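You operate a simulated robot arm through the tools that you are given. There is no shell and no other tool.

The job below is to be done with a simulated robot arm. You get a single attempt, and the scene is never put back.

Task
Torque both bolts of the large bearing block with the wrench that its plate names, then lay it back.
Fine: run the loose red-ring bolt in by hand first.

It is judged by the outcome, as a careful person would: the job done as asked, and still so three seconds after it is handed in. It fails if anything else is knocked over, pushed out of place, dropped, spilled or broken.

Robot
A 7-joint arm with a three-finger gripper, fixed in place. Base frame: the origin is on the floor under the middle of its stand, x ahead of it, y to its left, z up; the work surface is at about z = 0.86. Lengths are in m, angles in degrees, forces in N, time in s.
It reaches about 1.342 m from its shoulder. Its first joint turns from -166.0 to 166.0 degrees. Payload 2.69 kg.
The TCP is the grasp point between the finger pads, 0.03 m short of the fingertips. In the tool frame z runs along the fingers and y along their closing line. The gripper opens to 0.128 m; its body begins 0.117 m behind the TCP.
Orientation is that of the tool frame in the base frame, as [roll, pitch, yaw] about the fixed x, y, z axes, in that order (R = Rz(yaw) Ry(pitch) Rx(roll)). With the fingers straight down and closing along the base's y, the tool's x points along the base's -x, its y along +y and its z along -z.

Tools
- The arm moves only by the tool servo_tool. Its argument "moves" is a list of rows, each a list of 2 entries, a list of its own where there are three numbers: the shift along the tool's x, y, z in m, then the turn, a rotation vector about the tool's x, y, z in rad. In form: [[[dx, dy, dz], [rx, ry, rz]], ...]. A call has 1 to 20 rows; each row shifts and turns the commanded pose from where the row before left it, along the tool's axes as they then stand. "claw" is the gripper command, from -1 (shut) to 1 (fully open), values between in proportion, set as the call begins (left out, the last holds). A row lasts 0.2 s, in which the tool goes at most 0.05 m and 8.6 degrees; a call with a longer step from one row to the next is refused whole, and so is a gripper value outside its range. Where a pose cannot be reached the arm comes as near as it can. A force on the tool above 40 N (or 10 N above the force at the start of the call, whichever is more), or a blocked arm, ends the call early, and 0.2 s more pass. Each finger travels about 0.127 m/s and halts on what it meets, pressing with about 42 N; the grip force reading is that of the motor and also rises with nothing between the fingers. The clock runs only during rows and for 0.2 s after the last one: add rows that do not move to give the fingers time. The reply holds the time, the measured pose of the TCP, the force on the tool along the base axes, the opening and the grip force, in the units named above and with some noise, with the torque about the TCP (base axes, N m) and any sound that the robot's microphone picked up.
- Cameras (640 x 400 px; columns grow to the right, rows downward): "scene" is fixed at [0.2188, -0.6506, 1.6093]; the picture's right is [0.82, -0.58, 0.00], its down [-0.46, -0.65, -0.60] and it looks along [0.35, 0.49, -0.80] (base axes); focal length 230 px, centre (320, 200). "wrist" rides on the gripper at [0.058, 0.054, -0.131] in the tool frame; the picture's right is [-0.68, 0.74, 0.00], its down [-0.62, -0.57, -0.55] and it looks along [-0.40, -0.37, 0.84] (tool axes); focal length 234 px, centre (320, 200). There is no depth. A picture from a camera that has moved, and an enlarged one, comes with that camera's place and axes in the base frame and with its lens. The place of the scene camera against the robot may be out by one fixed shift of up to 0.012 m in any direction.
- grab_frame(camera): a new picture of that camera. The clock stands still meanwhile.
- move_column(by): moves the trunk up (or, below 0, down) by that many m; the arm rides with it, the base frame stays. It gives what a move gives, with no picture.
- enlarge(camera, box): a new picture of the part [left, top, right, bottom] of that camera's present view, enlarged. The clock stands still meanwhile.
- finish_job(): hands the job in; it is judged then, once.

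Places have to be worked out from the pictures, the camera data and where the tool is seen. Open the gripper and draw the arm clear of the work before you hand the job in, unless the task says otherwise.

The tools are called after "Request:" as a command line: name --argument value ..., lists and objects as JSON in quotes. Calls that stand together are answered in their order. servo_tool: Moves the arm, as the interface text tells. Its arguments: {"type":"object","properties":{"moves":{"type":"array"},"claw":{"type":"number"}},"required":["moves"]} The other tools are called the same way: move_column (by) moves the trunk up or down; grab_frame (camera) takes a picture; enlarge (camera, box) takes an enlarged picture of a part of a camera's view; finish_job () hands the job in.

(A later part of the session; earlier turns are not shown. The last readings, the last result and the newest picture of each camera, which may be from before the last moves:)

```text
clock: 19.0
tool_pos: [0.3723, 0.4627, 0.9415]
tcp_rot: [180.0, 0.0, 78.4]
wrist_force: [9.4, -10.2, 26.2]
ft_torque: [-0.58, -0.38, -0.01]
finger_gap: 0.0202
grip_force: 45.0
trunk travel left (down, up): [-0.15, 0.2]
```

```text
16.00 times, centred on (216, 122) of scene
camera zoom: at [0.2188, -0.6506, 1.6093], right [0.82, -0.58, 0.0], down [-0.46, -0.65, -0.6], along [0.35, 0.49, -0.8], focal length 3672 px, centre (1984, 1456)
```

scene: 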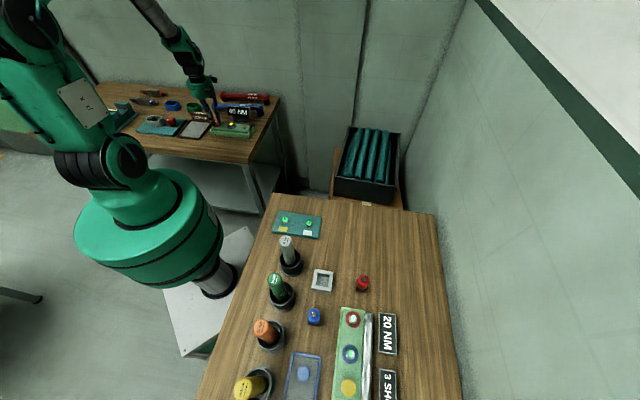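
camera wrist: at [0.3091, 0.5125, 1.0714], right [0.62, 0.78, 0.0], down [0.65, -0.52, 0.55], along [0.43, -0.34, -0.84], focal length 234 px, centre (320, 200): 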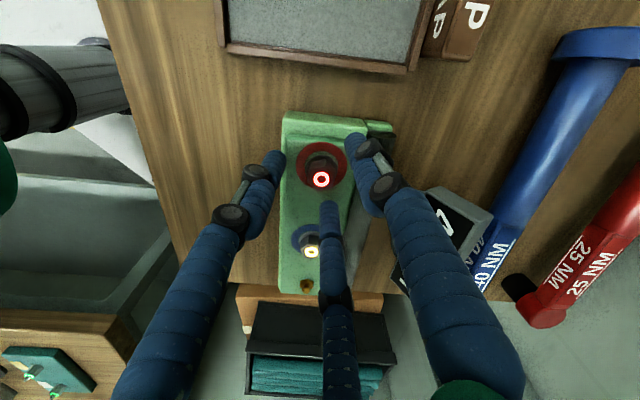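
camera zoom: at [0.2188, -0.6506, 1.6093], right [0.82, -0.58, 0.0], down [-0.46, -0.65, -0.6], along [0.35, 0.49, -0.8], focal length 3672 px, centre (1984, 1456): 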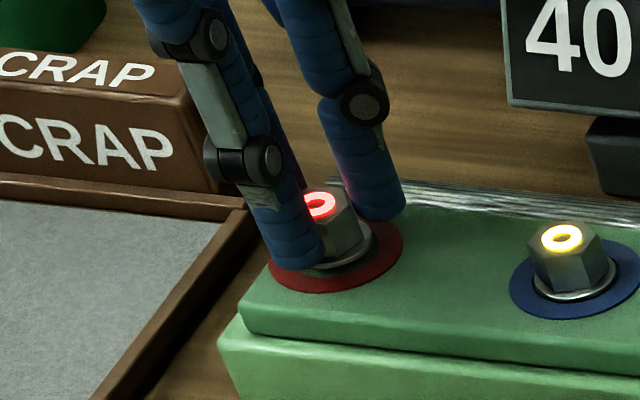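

Dropped about another 2 mm (now ~3 mm from the seated look of the blue bolt). I release, rotate back 120° and prepare the next stroke.

Request:
servo_tool --moves '[[[0, 0, 0], [0, 0, 0]], [[0, 0, 0], [0, 0, 0]], [[0, 0, 0], [0, 0, -0.1496]], [[0, 0, 0], [0, 0, -0.1496]], [[0, 0, 0], [0, 0, -0.1496]], [[0, 0, 0], [0, 0, -0.1496]], [[0, 0, 0], [0, 0, -0.1496]], [[0, 0, 0], [0, 0, -0.1496]], [[0, 0, 0], [0, 0, -0.1496]], [[0, 0, 0], [0, 0, -0.1496]], [[0, 0, 0], [0, 0, -0.1496]], [[0, 0, 0], [0, 0, -0.1496]], [[0, 0, 0], [0, 0, -0.1496]], [[0, 0, 0], [0, 0, -0.1496]], [[0, 0, 0], [0, 0, -0.1496]], [[0, 0, 0], [0, 0, -0.1496]], [[0, 0, 0], [0, 0, 0]]]' --claw -0.3

Request:
enlarge --camera "wrist" --box '[240, 100, 400, 200]'

Request:
enlarge --camera "scene" --box '[208, 114, 224, 129]'

```text
clock: 22.6
tool_pos: [0.3728, 0.4628, 0.9417]
tcp_rot: [180.0, 0.1, -161.4]
wrist_force: [0.1, 0.4, -0.1]
ft_torque: [0.0, -0.01, 0.0]
finger_gap: 0.045
grip_force: 0.1
trunk travel left (down, up): [-0.15, 0.2]
```

```text
4.00 times, centred on (320, 150) of wrist
camera zoom: at [0.3004, 0.496, 1.0706], right [0.41, 0.91, 0.0], down [0.76, -0.34, 0.55], along [0.5, -0.22, -0.84], focal length 937 px, centre (320, 400)
```

zoom: 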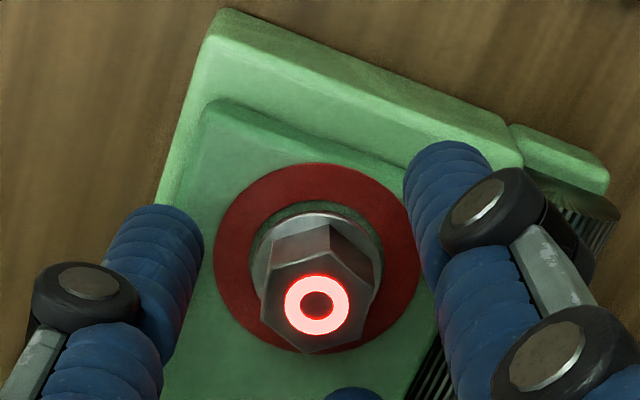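

```text
16.00 times, centred on (216, 122) of scene
camera zoom: at [0.2188, -0.6506, 1.6093], right [0.82, -0.58, 0.0], down [-0.46, -0.65, -0.6], along [0.35, 0.49, -0.8], focal length 3672 px, centre (1984, 1456)
```

zoom: 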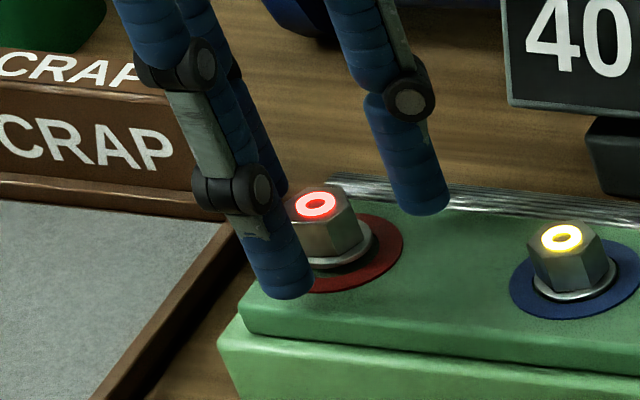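

Head now ~2.8 mm from seated. I lower 1.5 mm, regrip and turn another 120° clockwise.

Request:
servo_tool --moves '[[[0, 0, 0.0015], [0, 0, 0]], [[0, 0, 0], [0, 0, 0]], [[0, 0, 0], [0, 0, 0]], [[0, 0, 0], [0, 0, 0.1496]], [[0, 0, 0.0001], [0, 0, 0.1496]], [[0, 0, 0.0001], [0, 0, 0.1496]], [[0, 0, 0.0001], [0, 0, 0.1496]], [[0, 0, 0.0001], [0, 0, 0.1496]], [[0, 0, 0.0001], [0, 0, 0.1496]], [[0, 0, 0.0001], [0, 0, 0.1496]], [[0, 0, 0.0001], [0, 0, 0.1496]], [[0, 0, 0.0001], [0, 0, 0.1496]], [[0, 0, 0.0001], [0, 0, 0.1496]], [[0, 0, 0.0001], [0, 0, 0.1496]], [[0, 0, 0.0001], [0, 0, 0.1496]], [[0, 0, 0.0001], [0, 0, 0.1496]], [[0, 0, 0.0001], [0, 0, 0.1496]]]' --claw -1

Request:
enlarge --camera "wrist" --box '[240, 100, 400, 200]'

Request:
enlarge --camera "scene" --box '[208, 114, 224, 129]'

```text
clock: 26.2
tool_pos: [0.3726, 0.4617, 0.9389]
tcp_rot: [180.0, 0.1, 78.4]
wrist_force: [-1.3, -15.4, -3.5]
ft_torque: [-0.39, -0.11, 0.22]
finger_gap: 0.0198
grip_force: 45.0
trunk travel left (down, up): [-0.15, 0.2]
```

```text
4.00 times, centred on (320, 150) of wrist
camera zoom: at [0.4369, 0.51, 1.0682], right [0.59, -0.81, 0.0], down [-0.68, -0.49, 0.55], along [-0.45, -0.32, -0.84], focal length 937 px, centre (320, 400)
```

zoom: 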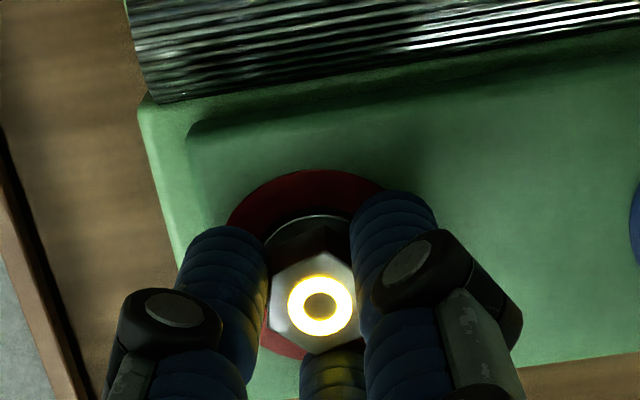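

```text
16.00 times, centred on (216, 122) of scene
camera zoom: at [0.2188, -0.6506, 1.6093], right [0.82, -0.58, 0.0], down [-0.46, -0.65, -0.6], along [0.35, 0.49, -0.8], focal length 3672 px, centre (1984, 1456)
```

zoom: 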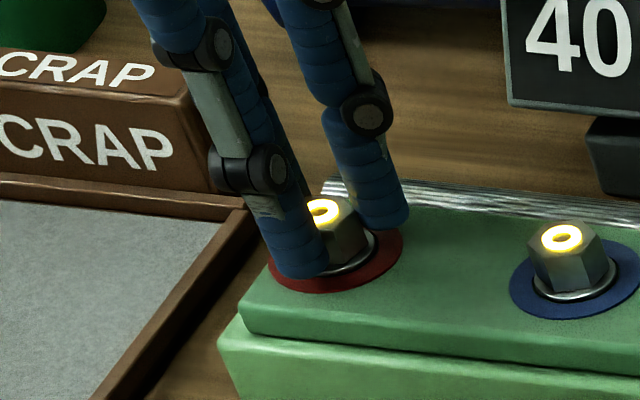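

The light on the red bolt turned yellow, same as the blue one: it's run in by hand. I release and raise straight up to look at the result and the wrench.

Request:
servo_tool --moves '[[[0, 0, 0], [0, 0, 0]], [[0, 0, 0], [0, 0, 0]], [[0, 0, -0.02], [0, 0, 0]], [[0, 0, -0.04], [0, 0, 0]], [[0, 0, -0.05], [0, 0, 0]], [[0, 0, -0.05], [0, 0, 0]], [[0, 0, -0.04], [0, 0, 0]], [[0, 0, 0], [0, 0, 0]], [[0, 0, 0], [0, 0, 0]]]' --claw -0.3

Request:
grab_frame --camera "wrist"

Request:
enlarge --camera "scene" --box '[208, 114, 224, 129]'

Request:
enlarge --camera "scene" --box '[207, 90, 271, 130]'

```text
clock: 28.2
tool_pos: [0.3721, 0.4634, 1.1393]
tcp_rot: [180.0, 0.1, 78.5]
wrist_force: [0.0, 0.1, -0.4]
ft_torque: [0.01, -0.03, 0.01]
finger_gap: 0.0444
grip_force: 0.0
trunk travel left (down, up): [-0.15, 0.2]
```

```text
taken
camera wrist: at [0.4363, 0.5116, 1.2686], right [0.59, -0.81, 0.0], down [-0.68, -0.49, 0.55], along [-0.44, -0.32, -0.84], focal length 234 px, centre (320, 200)
```

wrist: 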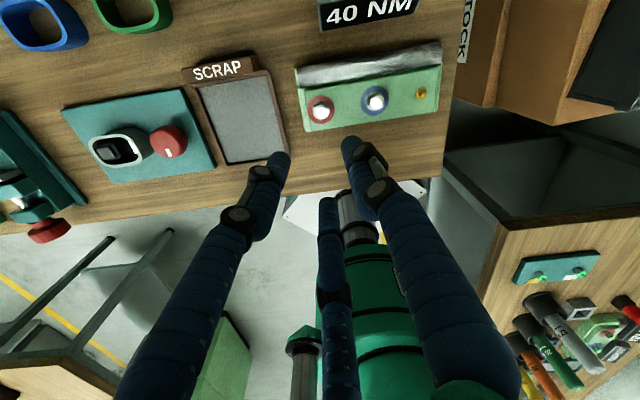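

```text
16.00 times, centred on (216, 122) of scene
camera zoom: at [0.2188, -0.6506, 1.6093], right [0.82, -0.58, 0.0], down [-0.46, -0.65, -0.6], along [0.35, 0.49, -0.8], focal length 3672 px, centre (1984, 1456)
```

zoom: 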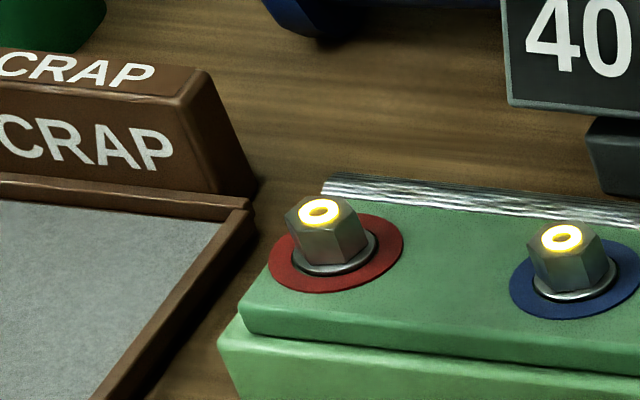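

```text
10.00 times, centred on (239, 110) of scene
camera zoom: at [0.2188, -0.6506, 1.6093], right [0.82, -0.58, 0.0], down [-0.46, -0.65, -0.6], along [0.35, 0.49, -0.8], focal length 2295 px, centre (1130, 1100)
```

zoom: 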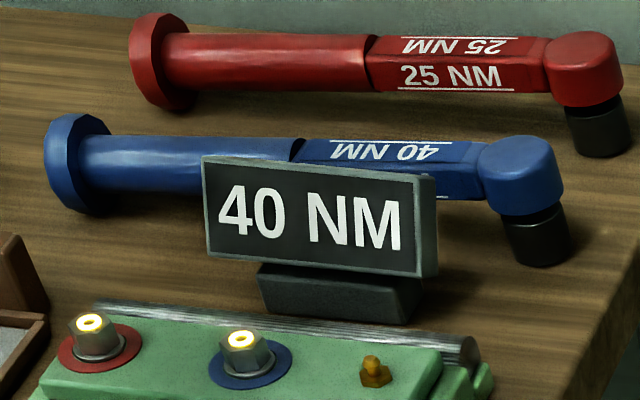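

Both bolts are now seated and yellow. Next I move above the blue wrench (estimated head ≈ (0.607, 0.480), end ≈ (0.425, 0.661)) with yaw 135° so the tool x lies along the handle, for measuring.

Request:
servo_tool --moves '[[[0.0334, 0.03, 0], [0, 0, 0]], [[0.0334, 0.03, 0], [0, 0, 0]], [[0.0334, 0.03, 0], [0, 0, 0]], [[0.0333, 0.0298, 0], [0, 0, 0]], [[0, 0, 0], [0, 0, -0.1409]], [[0, 0, 0], [0, 0, -0.1409]], [[0, 0, 0], [0, 0, -0.1409]], [[0, 0, 0], [0, 0, -0.1409]], [[0, 0, 0], [0, 0, -0.1409]], [[0, 0, 0], [0, 0, -0.1409]], [[0, 0, 0], [0, 0, -0.1409]], [[0, 0, 0], [0, 0, 0]], [[0, 0, 0], [0, 0, 0]]]' --claw 0.1

Request:
grab_frame --camera "wrist"

```text
clock: 31.0
tool_pos: [0.5167, 0.5685, 1.1365]
tcp_rot: [179.9, 0.0, 135.1]
wrist_force: [-0.5, 0.5, -1.0]
ft_torque: [0.0, 0.02, -0.01]
finger_gap: 0.0705
grip_force: 0.0
trunk travel left (down, up): [-0.15, 0.2]
```

```text
taken
camera wrist: at [0.5128, 0.6505, 1.2672], right [1.0, 0.04, 0.0], down [0.04, -0.84, 0.55], along [0.02, -0.55, -0.84], focal length 234 px, centre (320, 200)
```

wrist: 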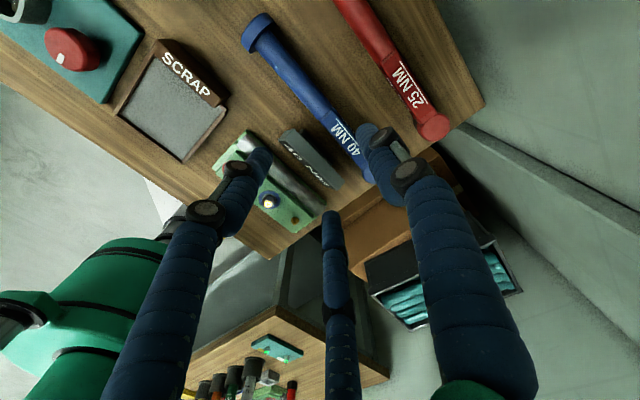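

I enlarge the part showing the blue wrench to measure its axis, ends and widths.

Request:
enlarge --camera "wrist" --box '[230, 0, 390, 100]'

Request:
enlarge --camera "wrist" --box '[230, 90, 390, 190]'

```text
4.00 times, centred on (310, 50) of wrist
camera zoom: at [0.5128, 0.6505, 1.2672], right [1.0, 0.04, 0.0], down [0.04, -0.84, 0.55], along [0.02, -0.55, -0.84], focal length 937 px, centre (360, 800)
```

zoom: 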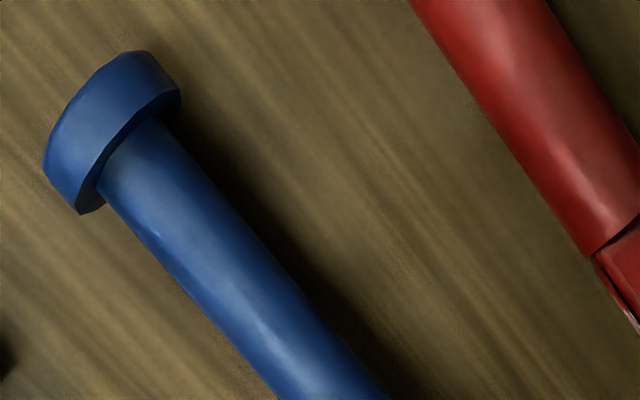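

```text
4.00 times, centred on (310, 140) of wrist
camera zoom: at [0.5128, 0.6505, 1.2672], right [1.0, 0.04, 0.0], down [0.04, -0.84, 0.55], along [0.02, -0.55, -0.84], focal length 937 px, centre (360, 440)
```

zoom: 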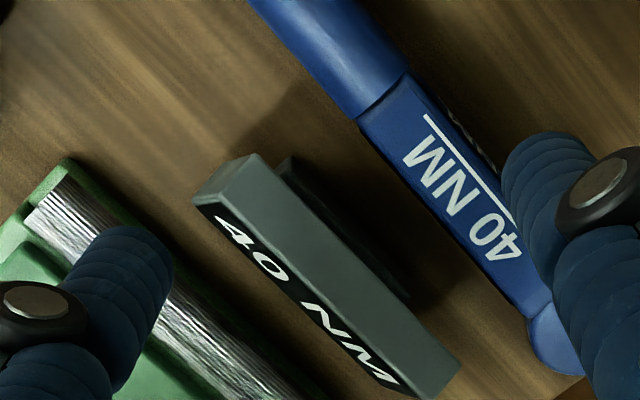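

The wrench looks tilted (head end resting higher on its socket). I shift the camera so the whole blue wrench is visible between the fingers, with fingers fully open, for exact measurement.

Request:
servo_tool --moves '[[[0, 0.035, 0], [0, 0, 0]], [[0, 0.035, 0], [0, 0, 0]], [[0, 0, 0], [0, 0, 0]], [[0, 0, 0], [0, 0, 0]], [[0, 0, 0], [0, 0, 0]]]' --claw 1

Request:
grab_frame --camera "wrist"

Request:
enlarge --camera "wrist" --box '[200, 50, 360, 150]'

Request:
enlarge --camera "wrist" --box '[220, 120, 380, 220]'

```text
clock: 32.2
tool_pos: [0.5645, 0.6185, 1.1387]
tcp_rot: [-180.0, 0.0, 135.0]
wrist_force: [-0.5, 0.2, 0.3]
ft_torque: [0.01, 0.02, 0.03]
finger_gap: 0.1282
grip_force: 0.1
trunk travel left (down, up): [-0.15, 0.2]
```

```text
taken
camera wrist: at [0.5603, 0.699, 1.2691], right [1.0, 0.04, 0.0], down [0.04, -0.84, 0.55], along [0.02, -0.55, -0.84], focal length 234 px, centre (320, 200)
```

wrist: 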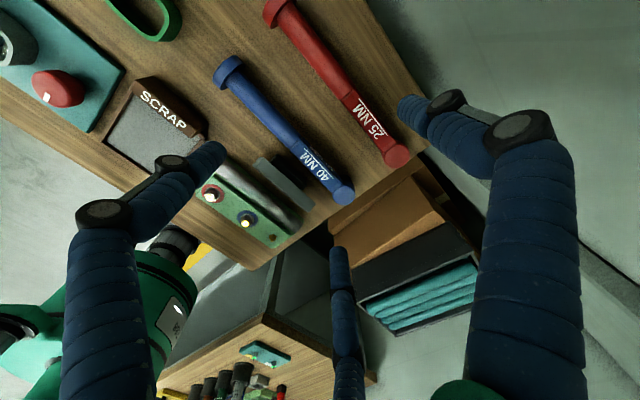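

```text
4.00 times, centred on (280, 100) of wrist
camera zoom: at [0.5603, 0.699, 1.2691], right [1.0, 0.04, 0.0], down [0.04, -0.84, 0.55], along [0.02, -0.55, -0.84], focal length 937 px, centre (480, 600)
```

zoom: 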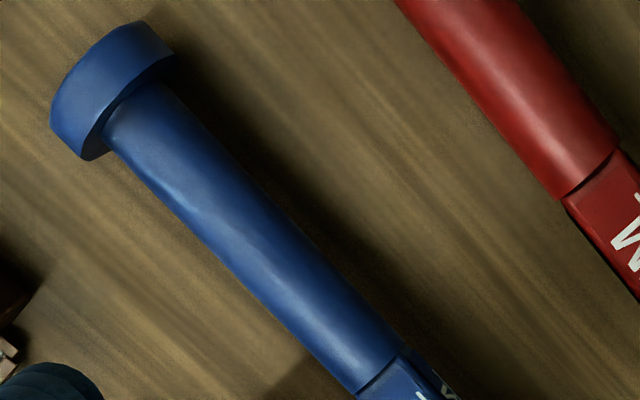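

```text
4.00 times, centred on (300, 170) of wrist
camera zoom: at [0.5603, 0.699, 1.2691], right [1.0, 0.04, 0.0], down [0.04, -0.84, 0.55], along [0.02, -0.55, -0.84], focal length 937 px, centre (400, 320)
```

zoom: 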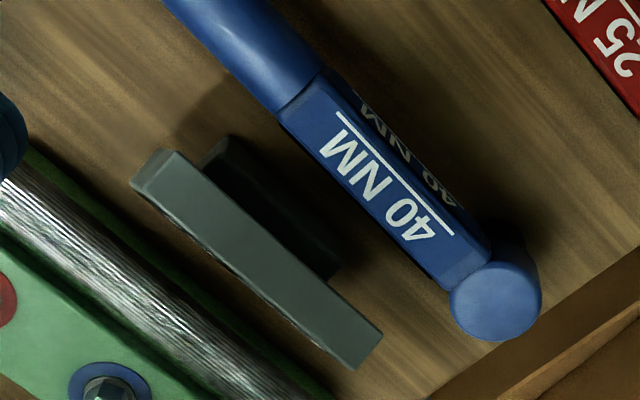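

I estimate handle axis from (0.436, 0.656) to head (0.613, 0.477), α ≈ 134.7°. I zoom the scene camera on the head/socket and handle end to judge the tilt and heights of the lying wrench.

Request:
enlarge --camera "scene" --box '[240, 98, 272, 118]'

Request:
enlarge --camera "scene" --box '[209, 96, 241, 116]'

```text
16.00 times, centred on (256, 108) of scene
camera zoom: at [0.2188, -0.6506, 1.6093], right [0.82, -0.58, 0.0], down [-0.46, -0.65, -0.6], along [0.35, 0.49, -0.8], focal length 3672 px, centre (1344, 1672)
```

zoom: 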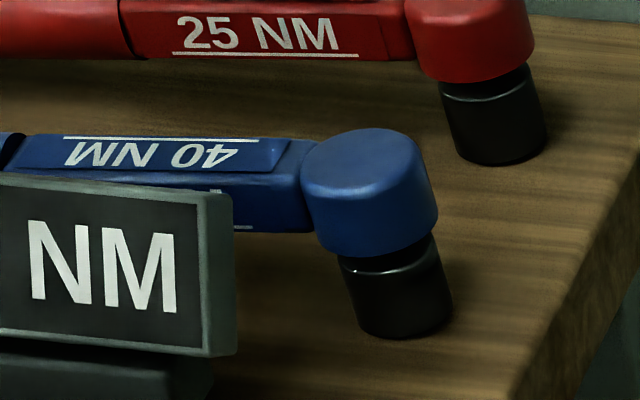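

```text
16.00 times, centred on (225, 106) of scene
camera zoom: at [0.2188, -0.6506, 1.6093], right [0.82, -0.58, 0.0], down [-0.46, -0.65, -0.6], along [0.35, 0.49, -0.8], focal length 3672 px, centre (1840, 1704)
```

zoom: 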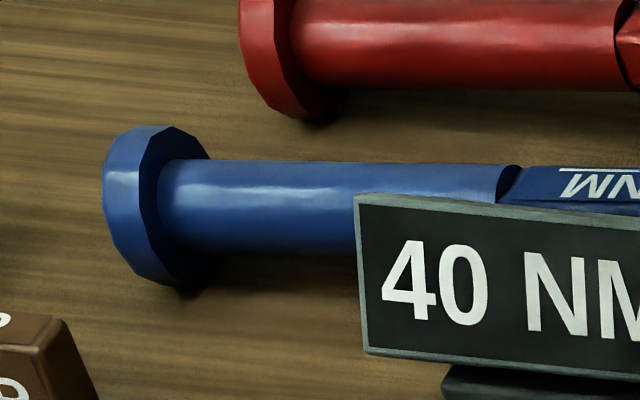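

The wrench's handle is ~29 mm thick with a 51 mm end disc, axis z ≈ 0.89, tilted only a few degrees. I'll grip the handle ~0.175 m from the head, thumb on the red-wrench side; first I move above that point and down to z ≈ 1.0 with a moderate opening, then check.

Request:
servo_tool --moves '[[[0.02, -0.037, 0], [0, 0, 0]], [[0.02, -0.0377, 0], [0, 0, 0]], [[0, 0, 0.035], [0, 0, 0]], [[0, 0, 0.035], [0, 0, 0]], [[0, 0, 0.035], [0, 0, 0]], [[0, 0, 0.034], [0, 0, 0]], [[0, 0, 0], [0, 0, 0]], [[0, 0, 0], [0, 0, 0]]]' --claw -0.03

Request:
grab_frame --camera "wrist"

Request:
enlarge --camera "wrist" --box '[240, 60, 400, 160]'

Request:
enlarge --camera "scene" --box '[195, 70, 275, 130]'

```text
clock: 34.0
tool_pos: [0.485, 0.5941, 0.9995]
tcp_rot: [180.0, 0.0, 135.1]
wrist_force: [-0.8, -0.5, 0.0]
ft_torque: [0.02, 0.04, 0.01]
finger_gap: 0.0621
grip_force: 0.0
trunk travel left (down, up): [-0.15, 0.2]
```

```text
taken
camera wrist: at [0.4821, 0.6737, 1.1289], right [1.0, 0.04, 0.0], down [0.04, -0.84, 0.55], along [0.02, -0.55, -0.84], focal length 234 px, centre (320, 200)
```

wrist: 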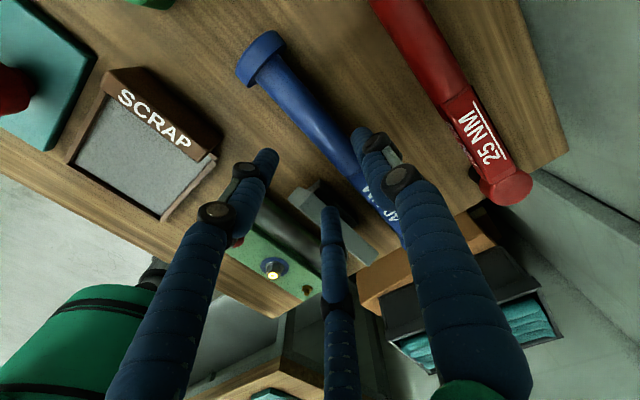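

```text
4.00 times, centred on (320, 110) of wrist
camera zoom: at [0.4821, 0.6737, 1.1289], right [1.0, 0.04, 0.0], down [0.04, -0.84, 0.55], along [0.02, -0.55, -0.84], focal length 937 px, centre (320, 560)
```

zoom: 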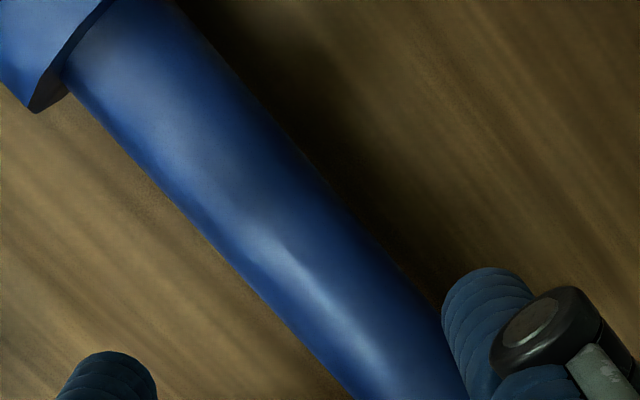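

```text
6.67 times, centred on (235, 100) of scene
camera zoom: at [0.2188, -0.6506, 1.6093], right [0.82, -0.58, 0.0], down [-0.46, -0.65, -0.6], along [0.35, 0.49, -0.8], focal length 1530 px, centre (887, 867)
```

zoom: 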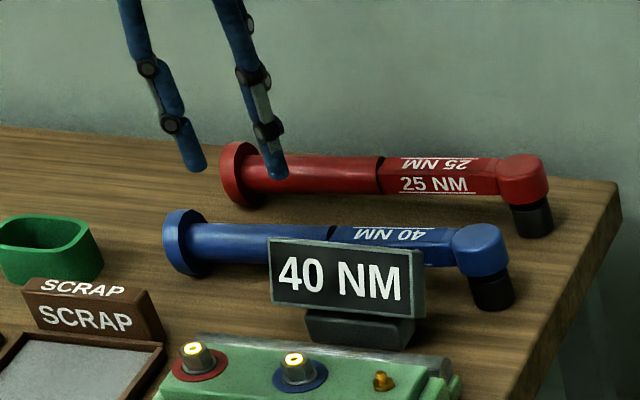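

Handle axis line measured: TCP is ~8 mm to the finger side as wanted. I shift 12 mm towards the handle end (further from the plate) and go down to z ≈ 0.935 to verify clearances before straddling the handle.

Request:
servo_tool --moves '[[[0.012, -0.0008, 0.02], [0, 0, 0]], [[0, 0, 0.025], [0, 0, 0]], [[0, 0, 0.02], [0, 0, 0]], [[0, 0, 0], [0, 0, 0]], [[0, 0, 0], [0, 0, 0]]]'

Request:
grab_frame --camera "wrist"

Request:
enlarge --camera "scene" --box '[205, 85, 253, 115]'

Request:
enlarge --camera "wrist" --box '[240, 110, 400, 210]'

```text
clock: 35.2
tool_pos: [0.477, 0.6028, 0.9343]
tcp_rot: [180.0, -0.1, 135.0]
wrist_force: [-0.5, 0.3, 0.1]
ft_torque: [0.0, -0.03, 0.03]
finger_gap: 0.0622
grip_force: 0.0
trunk travel left (down, up): [-0.15, 0.2]
```

```text
taken
camera wrist: at [0.4733, 0.6825, 1.0649], right [1.0, 0.04, 0.0], down [0.04, -0.84, 0.55], along [0.02, -0.55, -0.84], focal length 234 px, centre (320, 200)
```

wrist: 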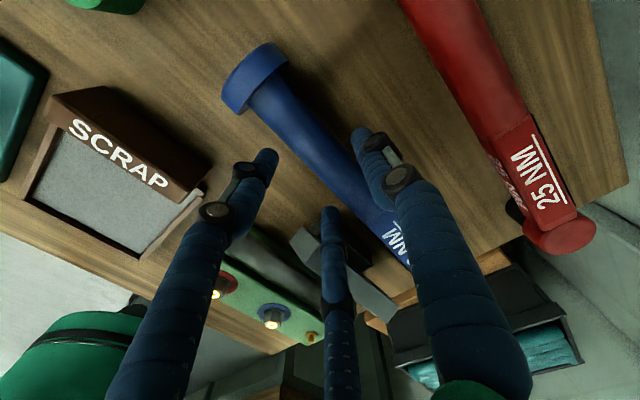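

```text
13.33 times, centred on (229, 100) of scene
camera zoom: at [0.2188, -0.6506, 1.6093], right [0.82, -0.58, 0.0], down [-0.46, -0.65, -0.6], along [0.35, 0.49, -0.8], focal length 3060 px, centre (1533, 1533)
```

zoom: 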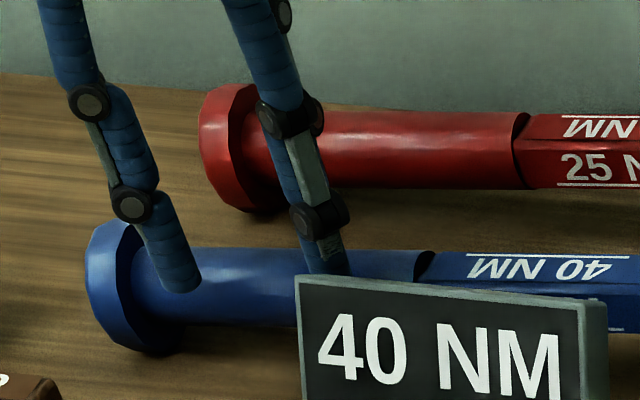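

```text
4.00 times, centred on (320, 160) of wrist
camera zoom: at [0.4733, 0.6825, 1.0649], right [1.0, 0.04, 0.0], down [0.04, -0.84, 0.55], along [0.02, -0.55, -0.84], focal length 937 px, centre (320, 360)
```

zoom: 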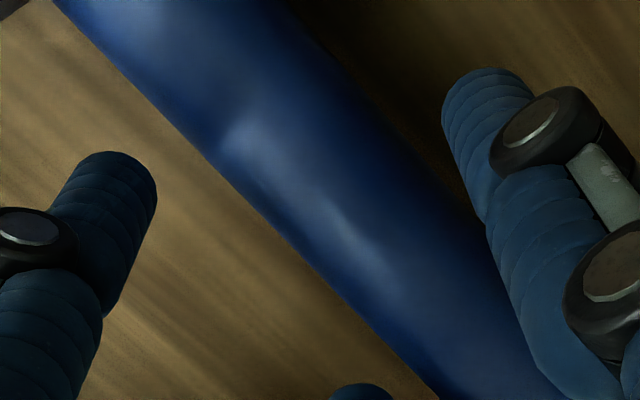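

Clearances look fine: handle lies between the fingers with ~4 mm and ~8 mm to spare. I shift 6 mm more toward the end and descend to TCP z ≈ 0.902 (tips ≈ 0.872).

Request:
servo_tool --moves '[[[0.006, -0.0006, 0], [0, 0, 0]], [[0, 0, 0.01], [0, 0, 0]], [[0, 0, 0.01], [0, 0, 0]], [[0, 0, 0.012], [0, 0, 0]], [[0, 0, 0], [0, 0, 0]], [[0, 0, 0], [0, 0, 0]]]'

Request:
enlarge --camera "scene" --box '[205, 85, 253, 115]'

Request:
enlarge --camera "wrist" --box '[220, 110, 420, 235]'

```text
clock: 36.6
tool_pos: [0.471, 0.6057, 0.9032]
tcp_rot: [180.0, 0.0, 135.0]
wrist_force: [0.3, 0.2, 0.2]
ft_torque: [-0.01, 0.02, 0.0]
finger_gap: 0.0624
grip_force: 0.0
trunk travel left (down, up): [-0.15, 0.2]
```

```text
13.33 times, centred on (229, 100) of scene
camera zoom: at [0.2188, -0.6506, 1.6093], right [0.82, -0.58, 0.0], down [-0.46, -0.65, -0.6], along [0.35, 0.49, -0.8], focal length 3060 px, centre (1533, 1533)
```

zoom: 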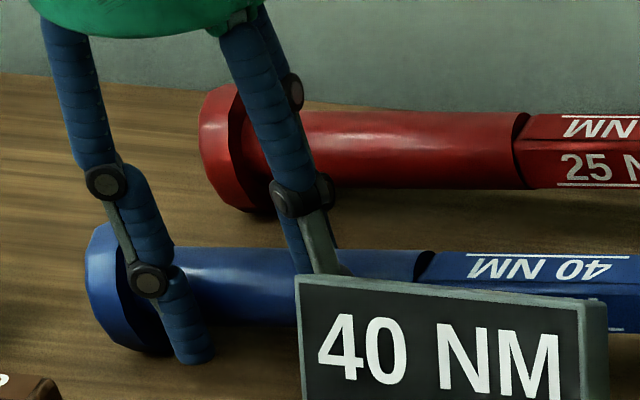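

```text
3.20 times, centred on (320, 172) of wrist
camera zoom: at [0.4689, 0.6865, 1.0322], right [1.0, 0.04, 0.0], down [0.04, -0.84, 0.55], along [0.02, -0.55, -0.84], focal length 749 px, centre (320, 288)
```

zoom: 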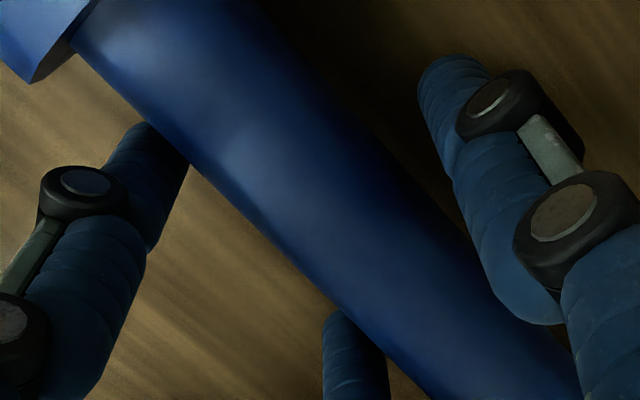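

Fingers straddle the handle with no contact force. I record this grasp pose (0.471, 0.606, 0.903, yaw 135°) for laying back, and close.

Request:
servo_tool --moves '[[[0, 0, 0], [0, 0, 0]], [[0, 0, 0], [0, 0, 0]], [[0, 0, 0], [0, 0, 0]], [[0, 0, 0], [0, 0, 0]]]' --claw -1

Request:
enlarge --camera "scene" --box '[205, 85, 269, 125]'

Request:
enlarge --camera "wrist" --box '[220, 110, 420, 235]'

```text
clock: 37.6
tool_pos: [0.4722, 0.6063, 0.9019]
tcp_rot: [-179.9, 0.0, 135.0]
wrist_force: [1.1, 1.2, 1.0]
ft_torque: [0.07, 0.02, -0.02]
finger_gap: 0.0442
grip_force: 41.7
trunk travel left (down, up): [-0.15, 0.2]
```

```text
10.00 times, centred on (237, 105) of scene
camera zoom: at [0.2188, -0.6506, 1.6093], right [0.82, -0.58, 0.0], down [-0.46, -0.65, -0.6], along [0.35, 0.49, -0.8], focal length 2295 px, centre (1150, 1150)
```

zoom: 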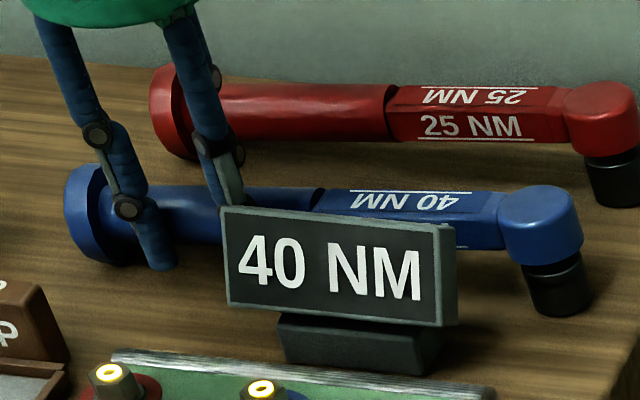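

```text
3.20 times, centred on (320, 172) of wrist
camera zoom: at [0.469, 0.6866, 1.0322], right [1.0, 0.04, 0.0], down [0.04, -0.84, 0.55], along [0.02, -0.55, -0.84], focal length 749 px, centre (320, 288)
```

zoom: 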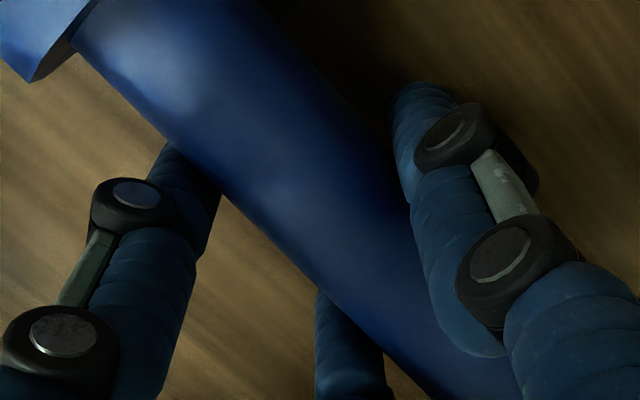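

Gripped (gap 44 mm as predicted) with the wrench unmoved. I lift slowly 5 cm and watch for slip or tilt.

Request:
servo_tool --moves '[[[0, 0, -0.005], [0, 0, 0]], [[0, 0, -0.01], [0, 0, 0]], [[0, 0, -0.015], [0, 0, 0]], [[0, 0, -0.02], [0, 0, 0]], [[0, 0, 0], [0, 0, 0]], [[0, 0, 0], [0, 0, 0]]]'

Request:
enlarge --camera "scene" --box '[205, 75, 285, 125]'

Request:
grab_frame --camera "wrist"

```text
clock: 39.0
tool_pos: [0.4711, 0.6072, 0.9516]
tcp_rot: [-180.0, 0.0, 135.0]
wrist_force: [0.3, 0.7, -3.9]
ft_torque: [0.12, 0.2, -0.01]
finger_gap: 0.0444
grip_force: 42.3
trunk travel left (down, up): [-0.15, 0.2]
```

```text
8.00 times, centred on (245, 100) of scene
camera zoom: at [0.2188, -0.6506, 1.6093], right [0.82, -0.58, 0.0], down [-0.46, -0.65, -0.6], along [0.35, 0.49, -0.8], focal length 1836 px, centre (920, 1000)
```

zoom: 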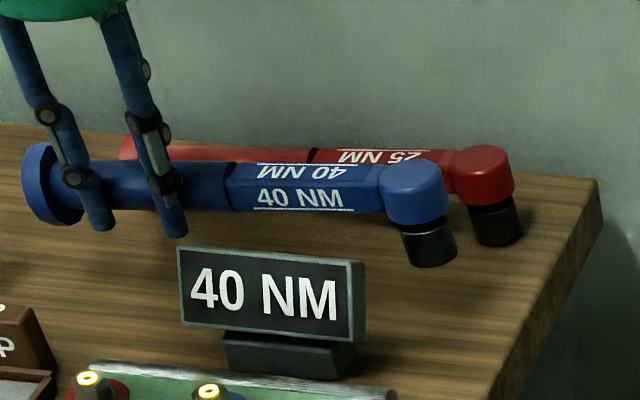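

```text
taken
camera wrist: at [0.4676, 0.6876, 1.081], right [1.0, 0.04, 0.0], down [0.04, -0.83, 0.55], along [0.02, -0.55, -0.84], focal length 234 px, centre (320, 200)
```

wrist: 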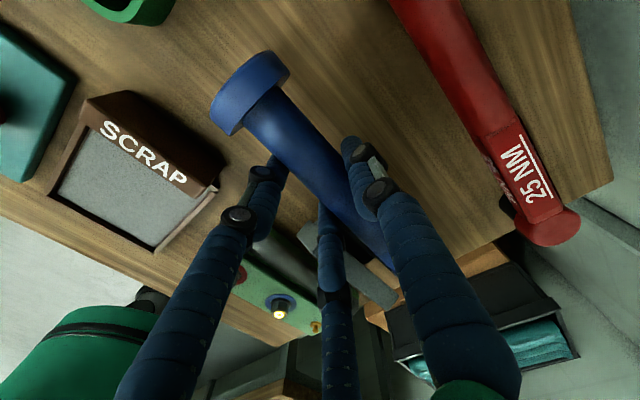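

Lifted cleanly (about 4 N). I zoom on the head and the handle to determine the wrench's tilt in the hand.

Request:
enlarge --camera "scene" --box '[245, 92, 277, 112]'

Request:
enlarge --camera "scene" --box '[213, 85, 245, 105]'

Request:
enlarge --camera "wrist" --box '[180, 20, 420, 170]'

```text
16.00 times, centred on (261, 102) of scene
camera zoom: at [0.2188, -0.6506, 1.6093], right [0.82, -0.58, 0.0], down [-0.46, -0.65, -0.6], along [0.35, 0.49, -0.8], focal length 3672 px, centre (1264, 1768)
```

zoom: 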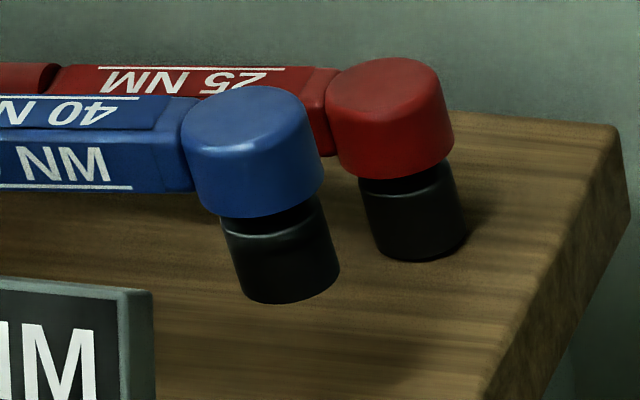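

```text
16.00 times, centred on (229, 95) of scene
camera zoom: at [0.2188, -0.6506, 1.6093], right [0.82, -0.58, 0.0], down [-0.46, -0.65, -0.6], along [0.35, 0.49, -0.8], focal length 3672 px, centre (1776, 1880)
```

zoom: 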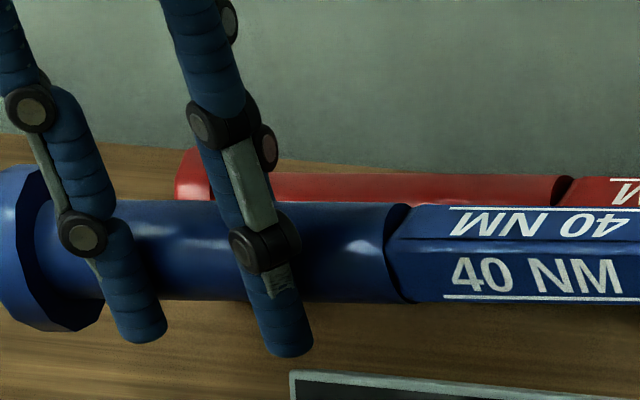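

```text
2.67 times, centred on (300, 95) of wrist
camera zoom: at [0.4676, 0.6876, 1.081], right [1.0, 0.04, 0.0], down [0.04, -0.83, 0.55], along [0.02, -0.55, -0.84], focal length 624 px, centre (373, 480)
```

zoom: 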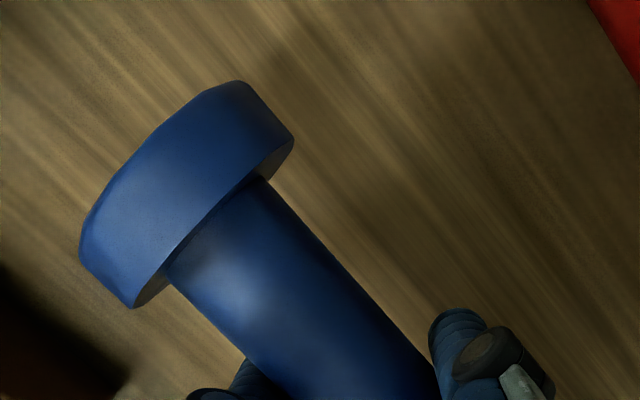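

Tilt estimates from this steep view vary (3–5°). I raise the wrench to z ≈ 1.28, where the scene camera sees it closer to side-on, to measure tilt accurately.

Request:
servo_tool --moves '[[[0, 0, -0.02], [0, 0, 0]], [[0, 0, -0.035], [0, 0, 0]], [[0, 0, -0.035], [0, 0, 0]], [[0, 0, -0.035], [0, 0, 0]], [[0, 0, -0.035], [0, 0, 0]], [[0, 0, -0.035], [0, 0, 0]], [[0, 0, -0.035], [0, 0, 0]], [[0, 0, -0.035], [0, 0, 0]], [[0, 0, -0.035], [0, 0, 0]], [[0, 0, -0.02], [0, 0, 0]], [[0, 0, 0], [0, 0, 0]], [[0, 0, 0], [0, 0, 0]], [[0, 0, 0], [0, 0, 0]]]'

Request:
grab_frame --camera "scene"

```text
clock: 41.8
tool_pos: [0.4714, 0.6096, 1.2716]
tcp_rot: [179.9, 0.0, 135.0]
wrist_force: [0.8, -0.3, -3.4]
ft_torque: [0.21, 0.22, 0.0]
finger_gap: 0.0442
grip_force: 42.4
trunk travel left (down, up): [-0.15, 0.2]
```

```text
taken
```

scene: 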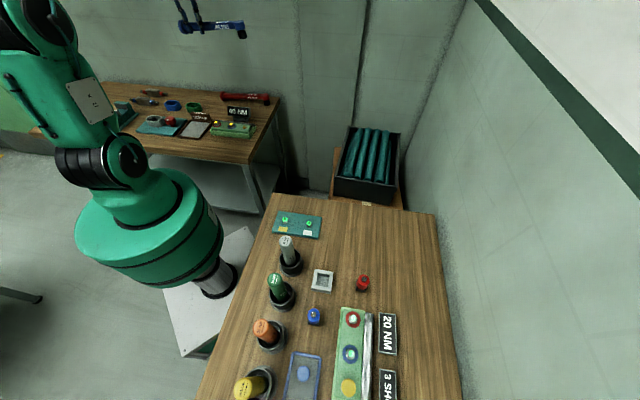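

Request:
enlarge --camera "scene" --box '[175, 10, 223, 40]'

Request:
enlarge --camera "scene" --box '[208, 12, 256, 42]'

Request:
enlarge --camera "scene" --box '[172, 5, 252, 55]'

```text
13.33 times, centred on (199, 25) of scene
camera zoom: at [0.2188, -0.6506, 1.6093], right [0.82, -0.58, 0.0], down [-0.46, -0.65, -0.6], along [0.35, 0.49, -0.8], focal length 3060 px, centre (1933, 2533)
```

zoom: 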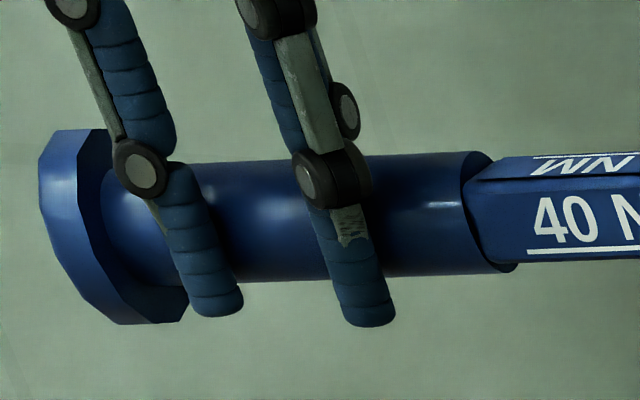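

```text
13.33 times, centred on (232, 27) of scene
camera zoom: at [0.2188, -0.6506, 1.6093], right [0.82, -0.58, 0.0], down [-0.46, -0.65, -0.6], along [0.35, 0.49, -0.8], focal length 3060 px, centre (1493, 2507)
```

zoom: 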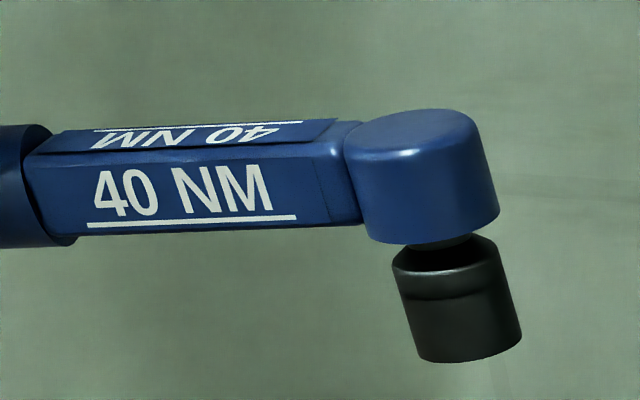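

```text
8.00 times, centred on (212, 30) of scene
camera zoom: at [0.2188, -0.6506, 1.6093], right [0.82, -0.58, 0.0], down [-0.46, -0.65, -0.6], along [0.35, 0.49, -0.8], focal length 1836 px, centre (1184, 1560)
```

zoom: 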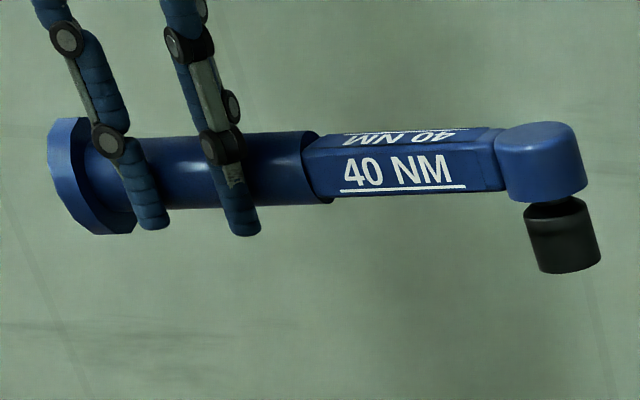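

From this view the wrench tilts ~4.5° head-up in the hand; rotating the tool +4.5° about its y will level it. Socket axis is ≈0.192 m ahead of the TCP and 8 mm to the thumb side. At height I move toward the red bolt with α ≈ 168° (handle pointing away from the plate).

Request:
servo_tool --moves '[[[0.0155, -0.0355, 0], [0, 0, 0]], [[0.0155, -0.0355, 0], [0, 0, 0]], [[0.0155, -0.0355, 0], [0, 0, 0]], [[0.0155, -0.0355, 0], [0, 0, 0]], [[0.0155, -0.0355, 0], [0, 0, 0]], [[0.0155, -0.0355, 0], [0, 0, 0]], [[0.0155, -0.0355, 0], [0, 0, 0]], [[0.0156, -0.0354, 0], [0, 0, 0]], [[0, 0, 0], [0, 0, -0.1166]], [[0, 0, 0], [0, 0, -0.1166]], [[0, 0, 0], [0, 0, -0.1166]], [[0, 0, 0], [0, 0, -0.1166]], [[0, 0, 0], [0, 0, -0.1166]], [[0, 0, 0], [0, 0.0785, 0]], [[0, 0, 0], [0, 0, 0]], [[0, 0, 0], [0, 0, 0]]]'

Request:
grab_frame --camera "scene"

Request:
grab_frame --camera "wrist"

```text
clock: 45.2
tool_pos: [0.1829, 0.4933, 1.2711]
tcp_rot: [180.0, -4.5, 168.3]
wrist_force: [0.0, -0.2, -4.3]
ft_torque: [0.02, 0.25, -0.01]
finger_gap: 0.044
grip_force: 41.8
trunk travel left (down, up): [-0.15, 0.2]
```

```text
taken
```

scene: 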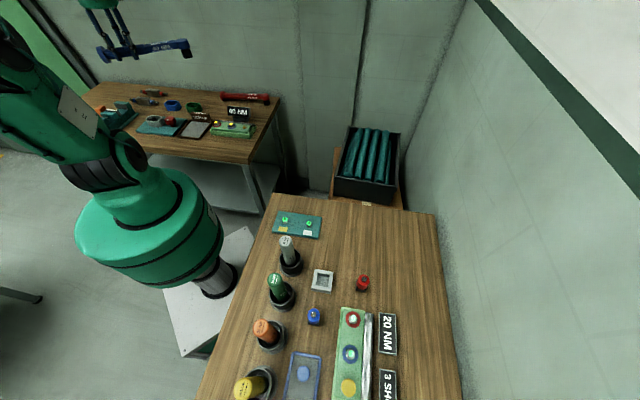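

```text
taken
camera wrist: at [0.1463, 0.5568, 1.4058], right [0.81, 0.59, -0.05], down [0.53, -0.69, 0.5], along [0.26, -0.43, -0.87], focal length 234 px, centre (320, 200)
```

wrist: 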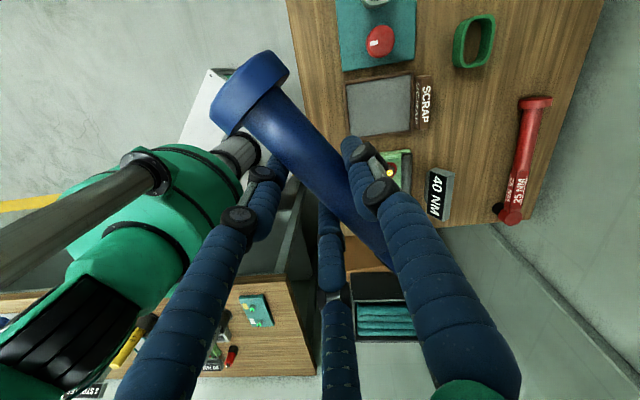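

The wrench is up at (0.183, 0.493) with α ≈ 168°. I check its level with the scene camera.

Request:
enlarge --camera "scene" --box '[90, 20, 154, 60]'

Request:
enlarge --camera "scene" --box '[140, 25, 204, 65]'

```text
10.00 times, centred on (122, 40) of scene
camera zoom: at [0.2188, -0.6506, 1.6093], right [0.82, -0.58, 0.0], down [-0.46, -0.65, -0.6], along [0.35, 0.49, -0.8], focal length 2295 px, centre (2300, 1800)
```

zoom: 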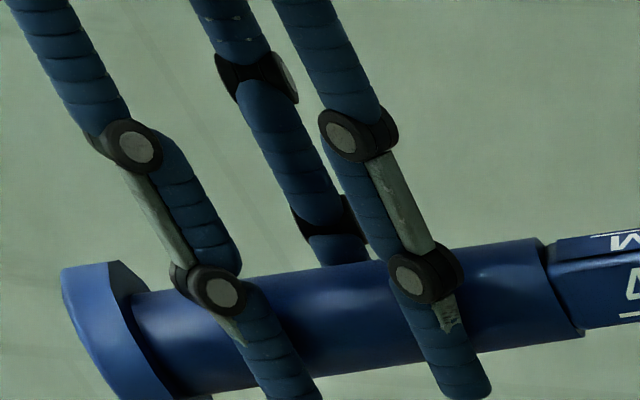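

```text
10.00 times, centred on (172, 45) of scene
camera zoom: at [0.2188, -0.6506, 1.6093], right [0.82, -0.58, 0.0], down [-0.46, -0.65, -0.6], along [0.35, 0.49, -0.8], focal length 2295 px, centre (1800, 1750)
```

zoom: 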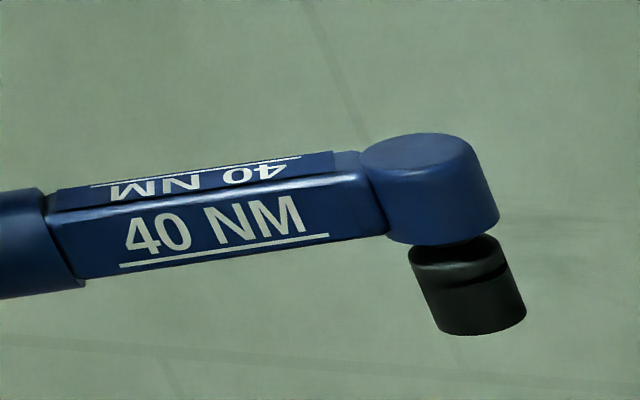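

The handle is level to within about 0.2°. I zoom in on head and socket to verify the socket axis is vertical.

Request:
enlarge --camera "scene" --box '[168, 33, 208, 58]'

```text
16.00 times, centred on (188, 46) of scene
camera zoom: at [0.2188, -0.6506, 1.6093], right [0.82, -0.58, 0.0], down [-0.46, -0.65, -0.6], along [0.35, 0.49, -0.8], focal length 3672 px, centre (2432, 2672)
```

zoom: 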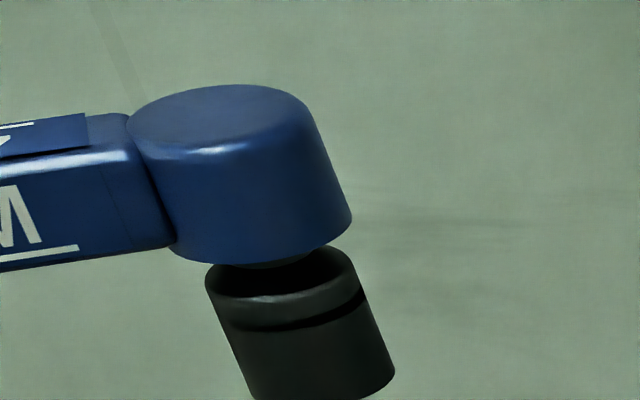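

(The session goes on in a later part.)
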